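You operate a simulated robot arm through the tools that you are given. There is no shell and no other tool. Be economical: measure what you need, move in short steps, check, and stop when the job is done.

You are at the controls of a simulated robot arm. One attempt, no reset.

## Task
Take the white bottle with a yellow lid and put it in the grey bucket.

It is judged by the outcome, as a careful person would: the job done as asked, and still so three seconds after it is handed in. It fails if anything else is knocked over, pushed out of place, dropped, spilled or broken. A push-on lid holds only when it is set on centred and level and pressed home; a screw cap is set on level and turned clockwise until tight.

## Robot
A 6-joint arm with a two-finger parallel gripper, fixed in place. Base frame: the origin is at the foot of the arm, x ahead of it, y to its left, z up; the work surface is at about z = 0. Lengths are in mm, angles in rad, forces in N, time in s.
With the tool pointing down near the work surface it reaches from about 180 to 460 mm from the base axis. Its first joint turns from -1.222 to 1.222 rad. Payload 1.9 kg.
The TCP is the grasp point between the finger pads, 23 mm short of the fingertips. In the tool frame z runs along the fingers and y along their closing line. Largest opening 94 mm; finger width 38, thickness 10; the body of the gripper, 54 by 96 mm, starts 39 mm behind the TCP.
Orientation is that of the tool frame in the base frame, as a unit quaternion [x, y, z, w]. With the fingers straight down and closing along the base's y, the tool's x points along the base's -x, its y along +y and its z along -z.

## Interface
- The arm moves only by the tool jog_arm. Its argument "steps" is a list of rows, each a list of 7 numbers: the finger opening in mm, from 0 to 94, then the shift along the base's x, y, z in mm, then the turn, a rotation vector about the base's x, y, z in rad. In form: [[grip, x, y, z, ax, ay, az], ...]. A call has 1 to 8 rows; each row is the pose to reach, as a shift and turn from the pose commanded when the call began. Each row takes 0.2 s and may step no farther than 50 mm and 0.15 rad from the row before; otherwise, or with a gripper value out of range, the whole call is refused. Where a pose cannot be reached the arm comes as near as it can. A force on the tool above 40 N (or 10 N above the force at the start of the call, whichever is more), or a blocked arm, ends the call early, and 0.2 s more pass. The fingers move at their own pace (about 108 mm/s each) and stop on an object; they squeeze with about 23 N. The grip force told is the motor's: it shows also when the fingers shut on nothing. Time passes only in rows, and 0.2 s behind the last, so rows that repeat a pose let the fingers close. It gives the time, the measured TCP pose, the force on the tool (base axes), the opening and the grip force at its end, in the units of the frame above (readings bear some noise).
- Cameras (640 x 400 px; columns grow to the right, rows downward): "scene" is fixed at [65.5, 315.6, 447.8]; the picture's right is [-0.71, -0.71, 0.00], its down [-0.23, 0.24, -0.94] and it looks along [0.67, -0.67, -0.33] (base axes); focal length 214 px, centre (320, 200). "wrist" rides on the gripper at [87, 16, -74] in the tool frame; the picture's right is [-0.18, 0.98, 0.00], its down [-0.58, -0.11, -0.81] and it looks along [-0.79, -0.15, 0.59] (tool axes); focal length 243 px, centre (320, 200). There is no depth. A picture from a camera that has moved, and an enlarged one, comes with that camera's place and axes in the base frame and with its lens.
- capture(camera): a new picture of that camera. The clock stands still meanwhile.
- close_up(camera, box): a new picture of the part [left, top, right, bottom] of that camera's present view, enlarged. The clock stands still meanwhile.
- finish_job(): hands the job in; it is judged then, once.

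Work in short steps. Places have to be worked out from the pictures, the camera data and where the tool is seen: move nearer, look again, correct. Check each grasp and each placing, and mend what went wrong. You have 90 turns and 36 pictures in all, those below and enlarged ones among them. Open the gripper and draw the arm clear of the work before you hand the job in, unless the task says otherwise; then end with one line.

The tools are called after ">>>" as name(argument=value, ...) on one line, values as JSON. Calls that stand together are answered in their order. jog_arm: Moves the arm, as the interface text tells. Its arguments: {"type":"object","properties":{"steps":{"type":"array","items":{"type":"array","items":{"type":"number"}}}},"required":["steps"]} The other tools are called the same way: capture (camera) takes a picture; close_up (camera, box) takes an enlarged picture of a part of a camera's view; finish_job () hands the job in.

At the start:

```text
time_s: 0.0
position: [215.5, 70.6, 452.7]
tool_rot: [0.0, 1.0, 0.001, 0.0]
contact_force: [0.1, -0.2, -0.3]
width: 94.0
finger_force: 0.1
```

scene: 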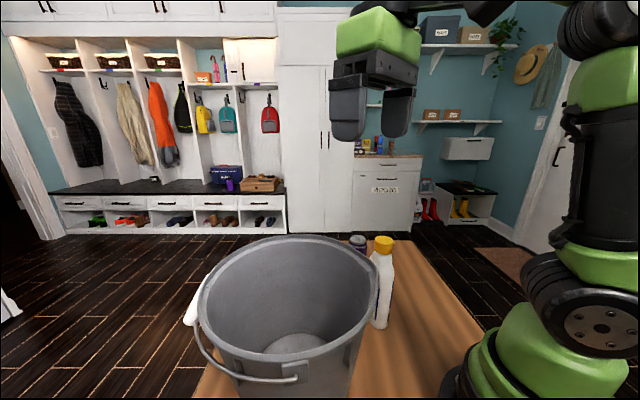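
wrist: 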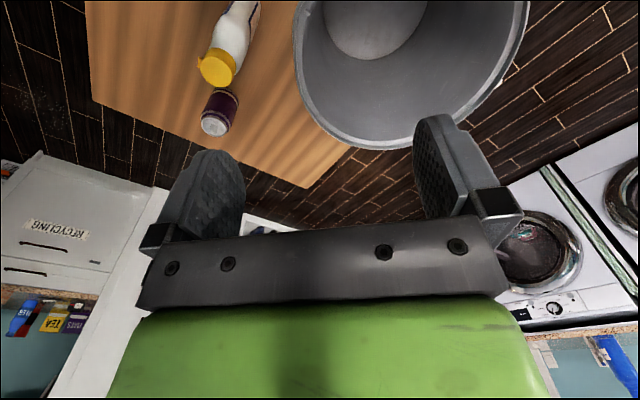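

The bottle appears to stand near (250, -65), with its lid top at about z 210. I'll enlarge the view to confirm the bottle's shape and the bucket's rim.

>>> close_up(camera="scene", box=[320, 220, 440, 340])

>>> close_up(camera="wrist", box=[160, 0, 320, 140])

```text
3.33 times, centred on (380, 280) of scene
camera zoom: at [65.5, 315.6, 447.8], right [-0.71, -0.71, 0.0], down [-0.23, 0.24, -0.94], along [0.67, -0.67, -0.33], focal length 715 px, centre (120, -67)
```

zoom: 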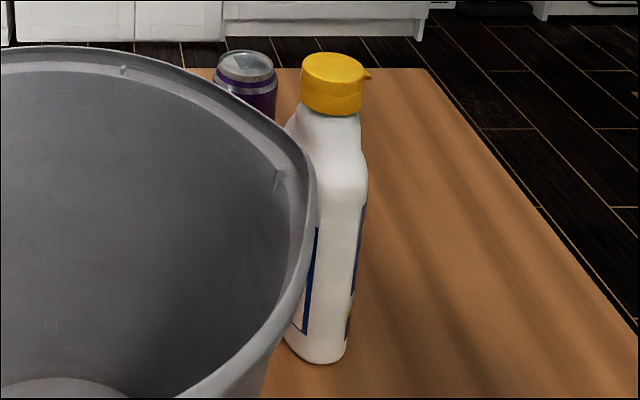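

```text
2.86 times, centred on (240, 70) of wrist
camera zoom: at [128.0, 87.2, 527.1], right [0.18, 0.98, 0.0], down [0.58, -0.11, 0.81], along [0.79, -0.15, -0.59], focal length 693 px, centre (549, 571)
```

zoom: 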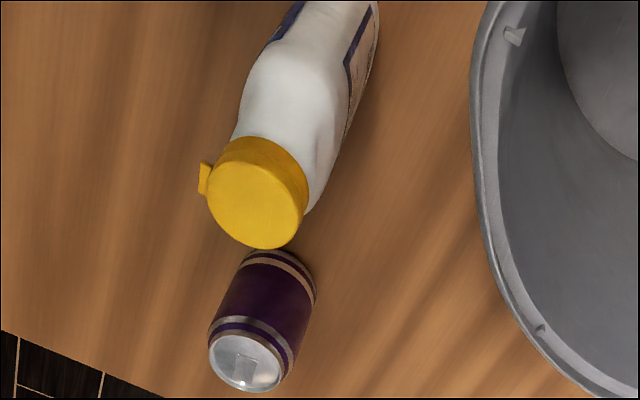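

The bottle is oval, with its narrow edge facing the cameras, so I'd rather close the fingers across its thin side. I'll move above it at a safe height and look again.

>>> jog_arm(steps=[[94, 8, -40, -20, 0, 0, 0], [94, 16, -80, -50, 0, 0, 0], [94, 25, -115, -80, 0, 0, 0], [94, 30, -135, -120, 0, 0, 0]])

>>> capture(camera="wrist")

>>> capture(camera="scene")

```text
refused: row 2 steps farther than a row can; nothing moved
```

```text
31 pictures are left
camera wrist: at [128.0, 87.2, 527.1], right [0.18, 0.98, 0.0], down [0.58, -0.11, 0.81], along [0.79, -0.15, -0.59], focal length 243 px, centre (320, 200)
```

wrist: 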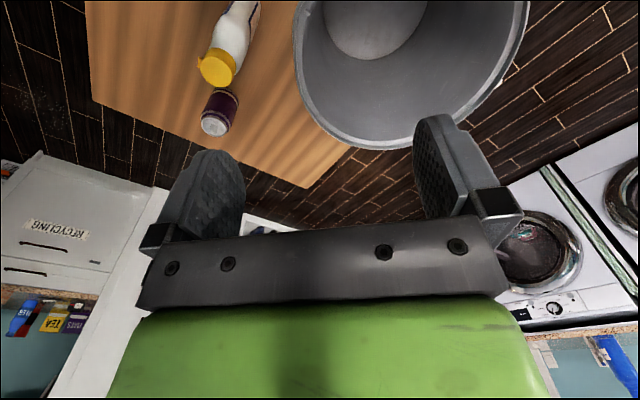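

```text
30 pictures are left
```

scene: 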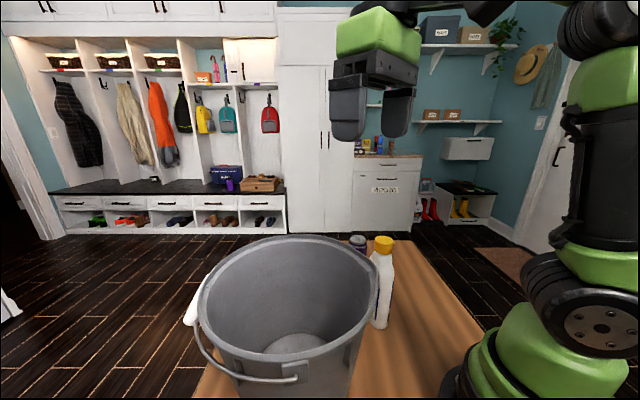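

The call was refused because one step was too long. I'll repeat the same move in shorter steps.

>>> jog_arm(steps=[[94, 6, -30, -10, 0, 0, 0], [94, 12, -60, -30, 0, 0, 0], [94, 18, -90, -50, 0, 0, 0], [94, 25, -120, -75, 0, 0, 0], [94, 30, -135, -110, 0, 0, 0]])

```text
time_s: 1.2
position: [245.0, -64.3, 344.0]
tool_rot: [-0.001, 1.0, 0.001, 0.0]
contact_force: [-0.4, 0.5, 0.3]
width: 94.1
finger_force: 0.0
```

The arm is now above the estimated bottle position. I'll take a picture from each camera.

>>> capture(camera="wrist")

>>> capture(camera="scene")

```text
29 pictures are left
camera wrist: at [157.9, -47.9, 417.2], right [0.18, 0.98, 0.0], down [0.58, -0.11, 0.81], along [0.79, -0.15, -0.59], focal length 243 px, centre (320, 200)
```

wrist: 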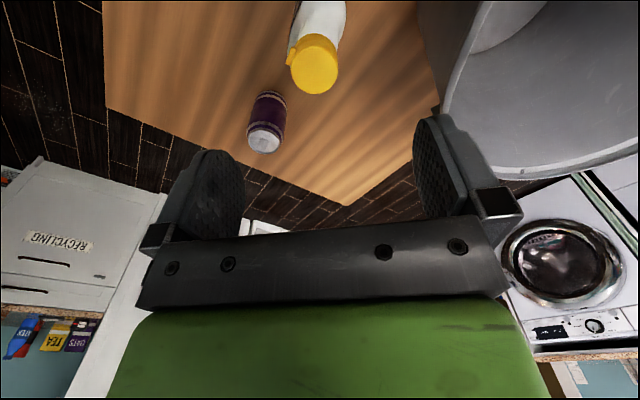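

```text
28 pictures are left
```

scene: 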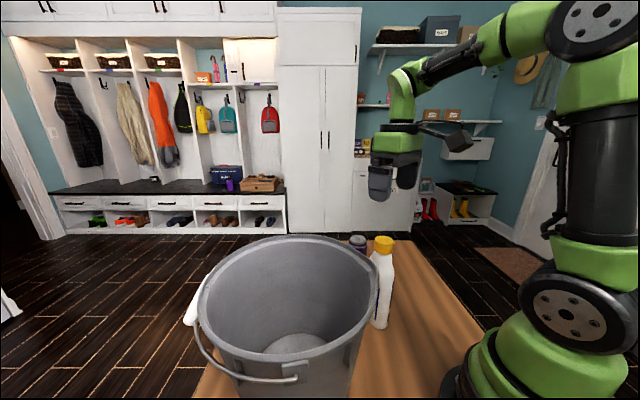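

Triangulating puts the lid centre at about (250, -70, 209). I'll enlarge the view to read which way the oval body is turned.

>>> close_up(camera="wrist", box=[260, 0, 380, 110])

>>> close_up(camera="scene", box=[355, 230, 415, 335])

```text
3.64 times, centred on (320, 55) of wrist
camera zoom: at [157.9, -47.9, 417.2], right [0.18, 0.98, 0.0], down [0.58, -0.11, 0.81], along [0.79, -0.15, -0.59], focal length 882 px, centre (320, 727)
```

zoom: 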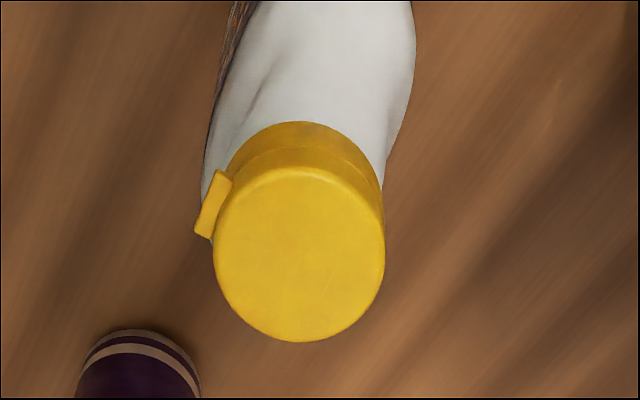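

```text
3.81 times, centred on (385, 282) of scene
camera zoom: at [65.5, 315.6, 447.8], right [-0.71, -0.71, 0.0], down [-0.23, 0.24, -0.94], along [0.67, -0.67, -0.33], focal length 817 px, centre (72, -114)
```

zoom: 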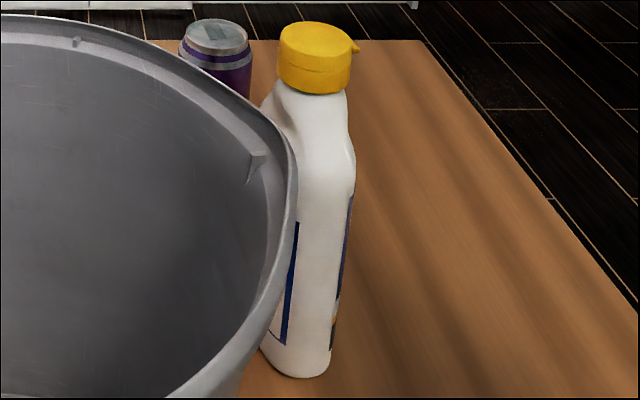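

The views agree: the bottle's wide axis runs along about (-0.65, 0.75), so its thin axis is about (0.75, 0.65). I'll turn the gripper about -0.85 rad around z and centre it over (250, -70).

>>> jog_arm(steps=[[94, 1, -1, 0, 0, 0, -0.14], [94, 2, -2, 0, 0, 0, -0.28], [94, 3, -3, 0, 0, 0, -0.42], [94, 4, -4, 0, 0, 0, -0.56], [94, 4, -5, 0, 0, 0, -0.7], [94, 5, -6, -20, 0, 0, -0.85], [94, 5, -6, -40, 0, 0, -0.85], [94, 5, -6, -60, 0, 0, -0.85]])

>>> capture(camera="wrist")

>>> capture(camera="scene")

```text
time_s: 3.0
position: [250.3, -68.8, 281.8]
tool_rot: [0.413, 0.911, 0.0, 0.001]
contact_force: [0.5, 0.7, 0.4]
width: 93.9
finger_force: 0.1
```

```text
25 pictures are left
camera wrist: at [204.8, 6.2, 356.8], right [0.86, 0.51, 0.0], down [0.3, -0.51, 0.81], along [0.41, -0.69, -0.59], focal length 243 px, centre (320, 200)
```

wrist: 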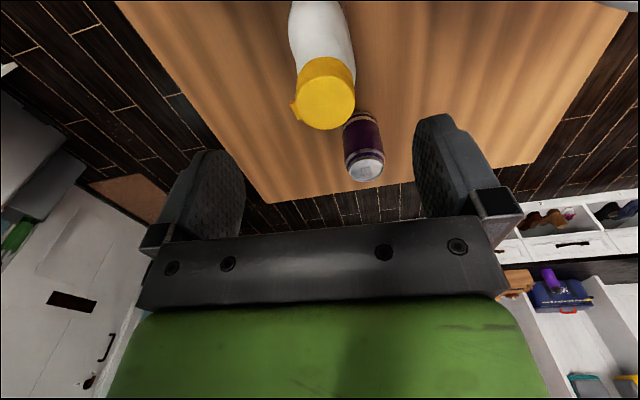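

```text
24 pictures are left
```

scene: 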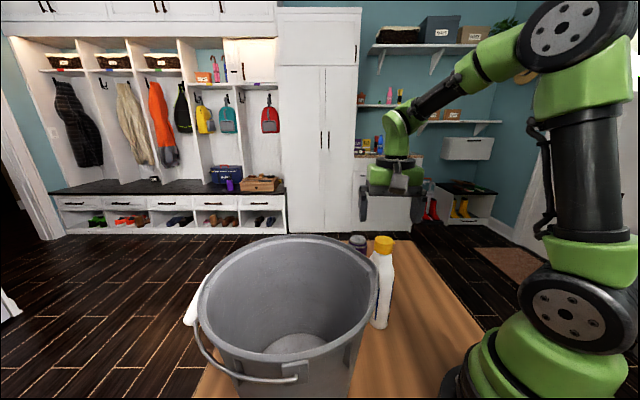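

The lid now looks to be near (252, -64), close to centred between the fingers. I'll enlarge the view to check the angle.

>>> close_up(camera="wrist", box=[250, 0, 410, 190])

```text
2.11 times, centred on (330, 95) of wrist
camera zoom: at [204.8, 6.2, 356.8], right [0.86, 0.51, 0.0], down [0.3, -0.51, 0.81], along [0.41, -0.69, -0.59], focal length 511 px, centre (299, 421)
```

zoom: 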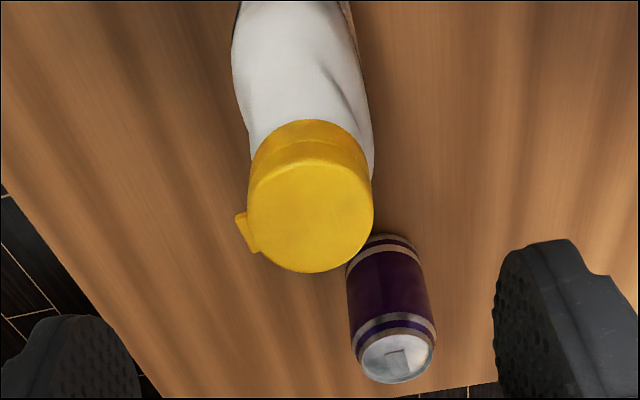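

The creases and label slivers, compared between views, put the narrow side facing about 145° and the thin axis at about (0.57, 0.82). I'll turn back by +0.24 rad, centre at (251, -67), go down to just above the lid and check.

>>> jog_arm(steps=[[94, 0, 1, -10, 0, 0, 0.12], [94, 0, 2, -20, 0, 0, 0.24], [94, 0.5, 3, -45, 0, 0, 0.24]])

>>> capture(camera="wrist")

>>> close_up(camera="scene", box=[320, 150, 460, 340])

```text
time_s: 3.8
position: [250.6, -67.2, 237.1]
tool_rot: [0.3, 0.954, 0.001, 0.001]
contact_force: [0.2, -0.3, -0.3]
width: 93.9
finger_force: 0.1
```

```text
22 pictures are left
camera wrist: at [187.9, -3.8, 311.3], right [0.71, 0.7, 0.0], down [0.41, -0.42, 0.81], along [0.57, -0.57, -0.59], focal length 243 px, centre (320, 200)
```

wrist: 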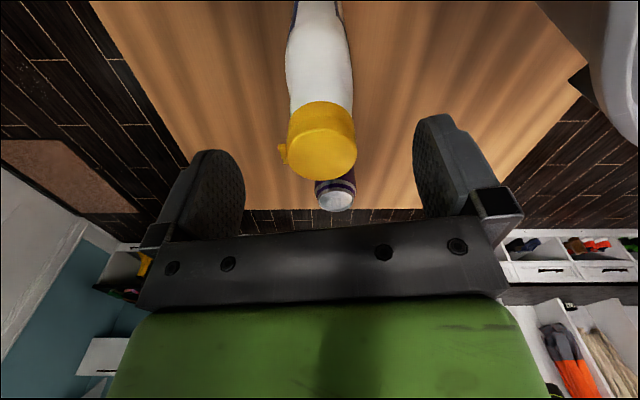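

```text
2.11 times, centred on (390, 245) of scene
camera zoom: at [65.5, 315.6, 447.8], right [-0.71, -0.71, 0.0], down [-0.23, 0.24, -0.94], along [0.67, -0.67, -0.33], focal length 452 px, centre (173, 105)
```

zoom: 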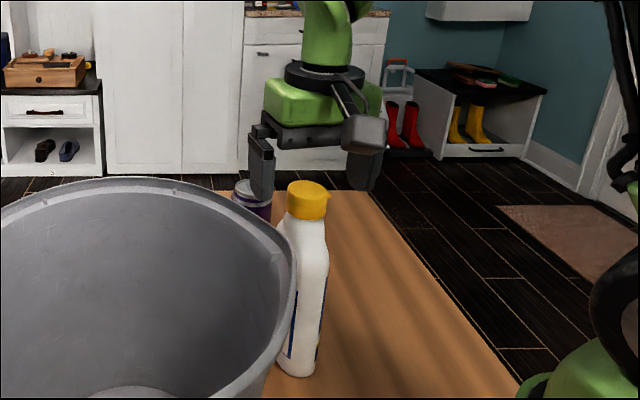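

The gripper is aligned, with both labels edge-on and the lid centre at (250, -65). I'll go straight down to TCP z of about 174 so the lid stays just short of the gripper body.

>>> jog_arm(steps=[[94, 0, 1, -20, 0, 0, 0], [94, 0, 1, -40, 0, 0, 0], [94, 0, 1, -55, 0, 0, 0], [94, 0, 1, -62, 0, 0, 0]])

>>> capture(camera="wrist")

>>> close_up(camera="scene", box=[320, 180, 460, 340])

```text
time_s: 4.8
position: [249.8, -64.7, 176.9]
tool_rot: [0.301, 0.954, 0.001, 0.001]
contact_force: [0.2, 0.4, 0.3]
width: 94.2
finger_force: 0.0
```

```text
20 pictures are left
camera wrist: at [188.1, -3.2, 250.1], right [0.71, 0.7, 0.0], down [0.41, -0.42, 0.81], along [0.57, -0.58, -0.59], focal length 243 px, centre (320, 200)
```

wrist: 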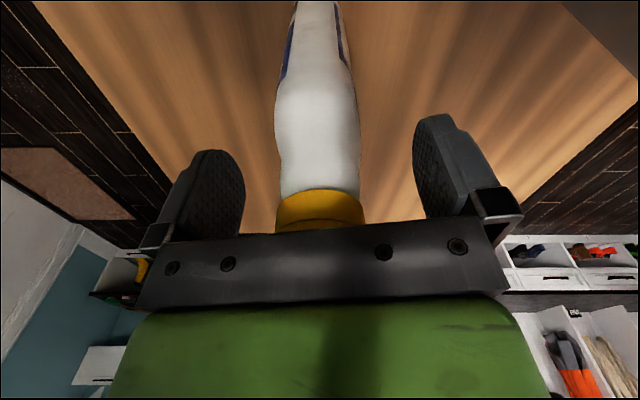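

```text
2.50 times, centred on (390, 260) of scene
camera zoom: at [65.5, 315.6, 447.8], right [-0.71, -0.71, 0.0], down [-0.23, 0.24, -0.94], along [0.67, -0.67, -0.33], focal length 536 px, centre (145, 50)
```

zoom: 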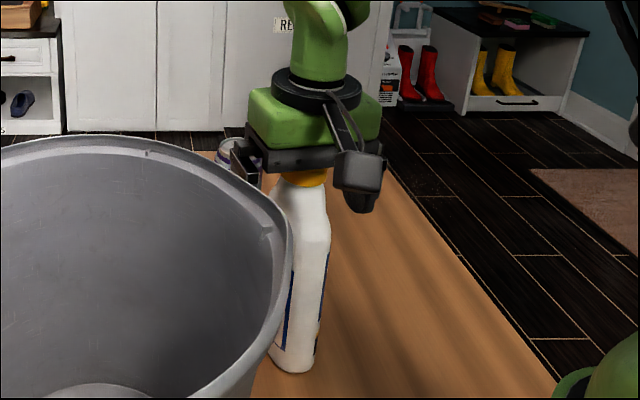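

The fingertips straddle the white shoulder just under the lid, and nothing is touching. I'll close the gripper.

>>> jog_arm(steps=[[60, 0, 0, 0, 0, 0, 0], [30, 0, 0, 0, 0, 0, 0], [20, 0, 0, 0, 0, 0, 0], [20, 0, 0, 0, 0, 0, 0]])

```text
time_s: 5.8
position: [249.8, -66.5, 177.0]
tool_rot: [0.3, 0.954, 0.001, 0.0]
contact_force: [0.9, 0.2, 0.3]
width: 43.5
finger_force: 23.3
```

The fingers hold at 43.5 mm with full force. I'll lift a little and check.

>>> jog_arm(steps=[[20, 0, 0, 15, 0, 0, 0], [20, 0, 0, 40, 0, 0, 0], [20, 0, 0, 70, 0, 0, 0], [20, 0, 0, 70, 0, 0, 0]])

>>> capture(camera="scene")

```text
time_s: 6.8
position: [250.2, -65.9, 248.0]
tool_rot: [0.3, 0.954, 0.0, -0.001]
contact_force: [0.1, 0.5, -7.1]
width: 43.7
finger_force: 23.0
```

```text
18 pictures are left
```

scene: 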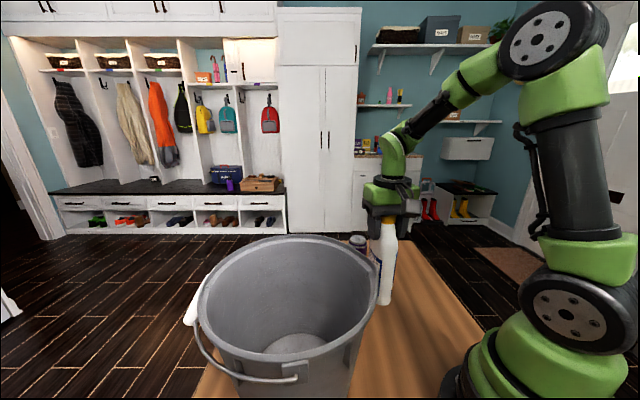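

The bottle is held upright and weighs about 0.7 kg. I put the bucket rim at z of about 228 and its centre near (295, 150), so I'll lift straight up to give the bottle's base clearance.

>>> jog_arm(steps=[[20, 0, 0, 40, 0, 0, 0], [20, 0, 0, 80, 0, 0, 0], [20, 0, 0, 120, 0, 0, 0], [20, 0, 0, 160, 0, 0, 0], [20, 0, 0, 195, 0, 0, 0], [20, 0, 0, 195, 0, 0, 0]])

```text
time_s: 8.2
position: [251.1, -65.2, 441.7]
tool_rot: [0.3, 0.954, 0.0, 0.0]
contact_force: [-0.2, -0.5, -6.7]
width: 43.4
finger_force: 23.2
```

The bottle's base is now at about z 264. I'll look at the scene before crossing the rim.

>>> jog_arm(steps=[[20, 6, 35, 0, 0, 0, 0], [20, 12, 70, 0, 0, 0, 0]])

>>> capture(camera="scene")

>>> capture(camera="wrist")

```text
time_s: 8.8
position: [261.5, 5.7, 442.0]
tool_rot: [0.301, 0.954, 0.0, 0.0]
contact_force: [0.4, -0.3, -7.7]
width: 43.5
finger_force: 23.3
```

```text
17 pictures are left
```

scene: 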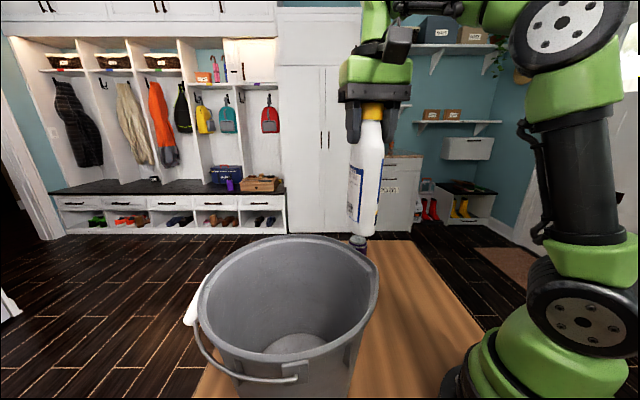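

```text
16 pictures are left
camera wrist: at [200.4, 67.8, 515.5], right [0.71, 0.7, 0.0], down [0.41, -0.42, 0.81], along [0.56, -0.58, -0.59], focal length 243 px, centre (320, 200)
```

wrist: 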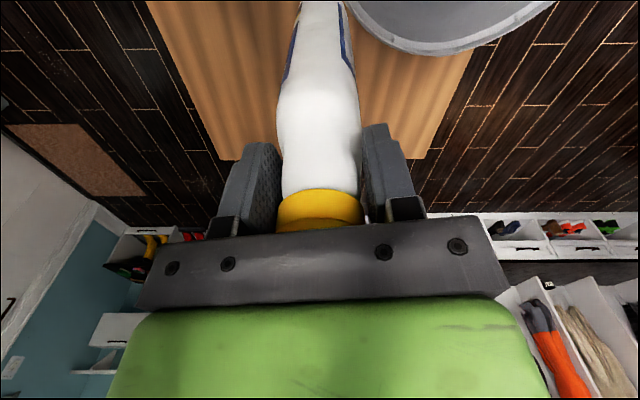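

The bottle's base is at about z 258, clear of the rim. I'll carry it over to about (296, 145).

>>> jog_arm(steps=[[20, 9, 35, 0, 0, 0, 0], [20, 18, 70, 0, 0, 0, 0], [20, 27, 105, 0, 0, 0, 0], [20, 34, 139, 0, 0, 0, 0], [20, 34, 139, 0, 0, 0, 0]])

>>> capture(camera="scene")

>>> capture(camera="wrist")

```text
time_s: 10.0
position: [290.1, 140.6, 433.9]
tool_rot: [0.3, 0.954, 0.001, 0.0]
contact_force: [0.1, 0.8, -7.4]
width: 43.2
finger_force: 22.9
out of reach, approached as far as the arm can: row 4, 5
```

```text
15 pictures are left
```

scene: 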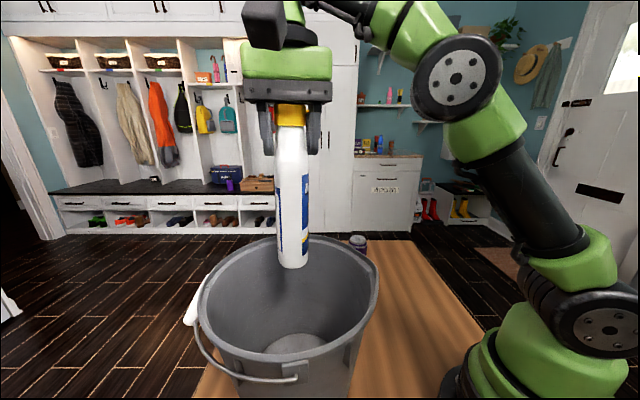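

```text
14 pictures are left
camera wrist: at [228.9, 204.0, 507.2], right [0.71, 0.7, 0.0], down [0.41, -0.42, 0.81], along [0.57, -0.57, -0.59], focal length 243 px, centre (320, 200)
```

wrist: 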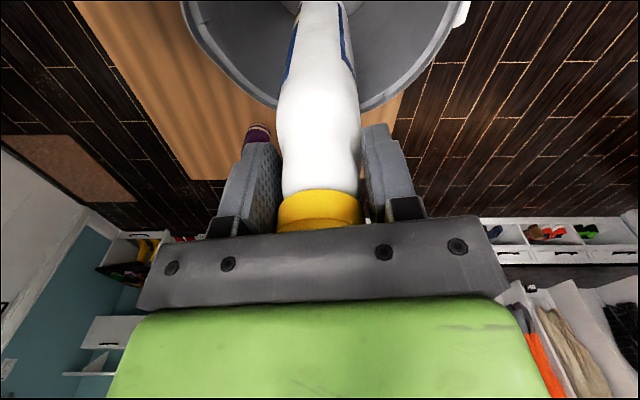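

The bottle hangs inside the rim circle, which I place around (285, 155) with a radius of about 125. I'll lower it in stages, watching the force.

>>> jog_arm(steps=[[20, -3, 3, -35, 0, 0, 0], [20, -5, 5, -70, 0, 0, 0], [20, -5, 5, -105, 0, 0, 0], [20, -5, 5, -140, 0, 0, 0], [20, -5, 5, -175, 0, 0, 0], [20, -5, 5, -200, 0, 0, 0], [20, -5, 5, -215, 0, 0, 0]])

>>> capture(camera="scene")

>>> capture(camera="wrist")

```text
time_s: 11.6
position: [286.7, 144.5, 217.8]
tool_rot: [0.301, 0.954, 0.001, 0.0]
contact_force: [-0.3, -0.2, -6.7]
width: 43.4
finger_force: 22.9
```

```text
13 pictures are left
```

scene: 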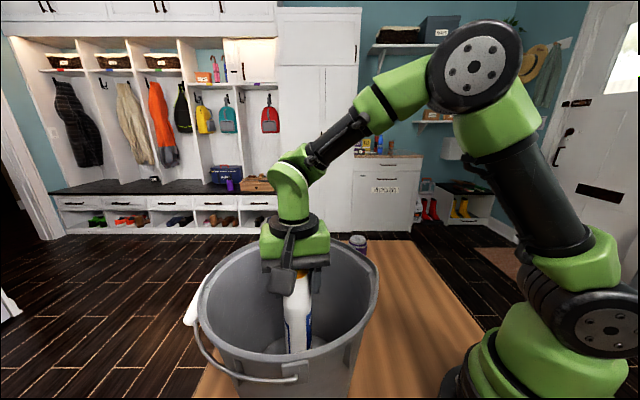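

```text
12 pictures are left
camera wrist: at [224.0, 208.0, 291.2], right [0.71, 0.7, 0.0], down [0.41, -0.42, 0.81], along [0.56, -0.58, -0.59], focal length 243 px, centre (320, 200)
```

wrist: 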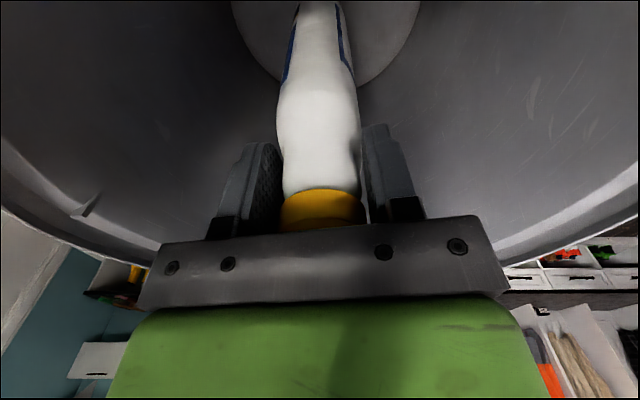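

The bottle is well centred over the bucket floor with its base about 40 mm up. I'll lower in small steps until I feel light contact.

>>> jog_arm(steps=[[20, 0, 0, -8, 0, 0, 0], [20, 0, 0, -16, 0, 0, 0], [20, 0, 0, -22, 0, 0, 0], [20, 0, 0, -27, 0, 0, 0]])

```text
time_s: 12.6
position: [285.8, 145.4, 190.3]
tool_rot: [0.299, 0.954, 0.0, 0.0]
contact_force: [-0.5, 0.3, -6.9]
width: 43.0
finger_force: 23.3
```

There's no contact yet, and the base is about 13 mm above table level. I'll continue in 3 mm steps.

>>> jog_arm(steps=[[20, 0, 0, -3, 0, 0, 0], [20, 0, 0, -6, 0, 0, 0]])

```text
time_s: 13.2
position: [285.6, 146.0, 184.7]
tool_rot: [0.3, 0.954, 0.001, 0.001]
contact_force: [-0.2, -0.4, -6.6]
width: 43.2
finger_force: 23.2
```

The tool still carries the full weight, so I'll go a little lower.

>>> jog_arm(steps=[[20, 0, 0, -2, 0, 0, 0], [20, 0, 0, -4, 0, 0, 0]])

```text
time_s: 13.8
position: [286.3, 144.8, 182.3]
tool_rot: [0.301, 0.954, 0.002, 0.0]
contact_force: [-0.7, -0.9, 8.0]
width: 43.1
finger_force: 22.5
```

The force reversed from -7 to +8 N, so the bottle is standing on the bucket floor. I'll open slowly, staying level.

>>> jog_arm(steps=[[50, 0, 0, 1, 0, 0, 0], [65, 0, 0, 1, 0, 0, 0], [80, 0, 0, 1, 0, 0, 0], [80, 0, 0, 1, 0, 0, 0]])

>>> capture(camera="wrist")

```text
time_s: 14.8
position: [286.2, 145.3, 182.9]
tool_rot: [0.3, 0.954, 0.0, 0.001]
contact_force: [-0.1, -0.3, 0.4]
width: 79.9
finger_force: 0.0
```

```text
11 pictures are left
camera wrist: at [224.1, 208.2, 256.0], right [0.71, 0.7, 0.0], down [0.41, -0.42, 0.81], along [0.57, -0.58, -0.59], focal length 243 px, centre (320, 200)
```

wrist: 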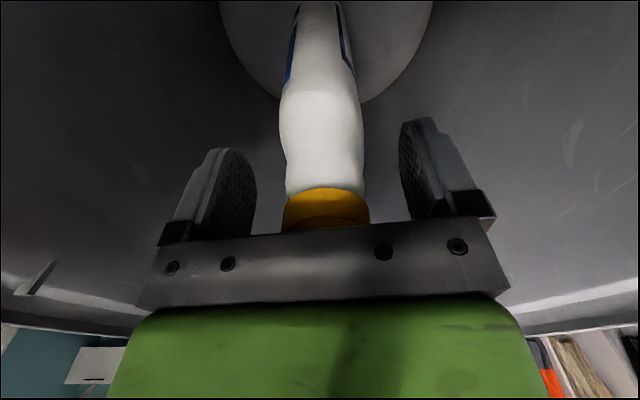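

The bottle is released, upright and free of both fingers. I'll retreat straight up.

>>> jog_arm(steps=[[80, 0, 0, 20, 0, 0, 0], [80, 0, 0, 50, 0, 0, 0], [80, 0, 0, 90, 0, 0, 0], [80, 0, 0, 130, 0, 0, 0], [80, 0, 0, 170, 0, 0, 0], [80, -15, -30, 200, 0, 0, 0], [80, -25, -70, 220, 0, 0, 0], [80, -30, -110, 230, 0, 0, 0]])

>>> capture(camera="scene")

```text
time_s: 16.6
position: [255.5, 36.7, 412.5]
tool_rot: [0.3, 0.954, 0.0, 0.001]
contact_force: [0.0, 0.1, 0.3]
width: 80.2
finger_force: 0.1
```

```text
10 pictures are left
```

scene: 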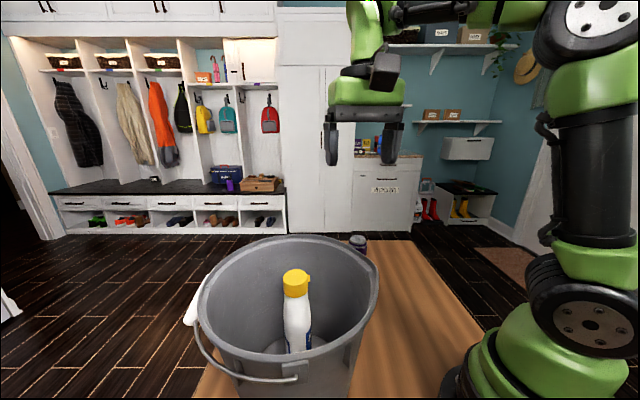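

The bottle stands upright in the bucket, nothing else has moved, and the arm is clear with the gripper open. I'll hand the job in.

>>> finish_job()

```text
The job is handed in.
```

The white bottle with the yellow lid is standing upright in the grey bucket with its lid on, and nothing else was disturbed.
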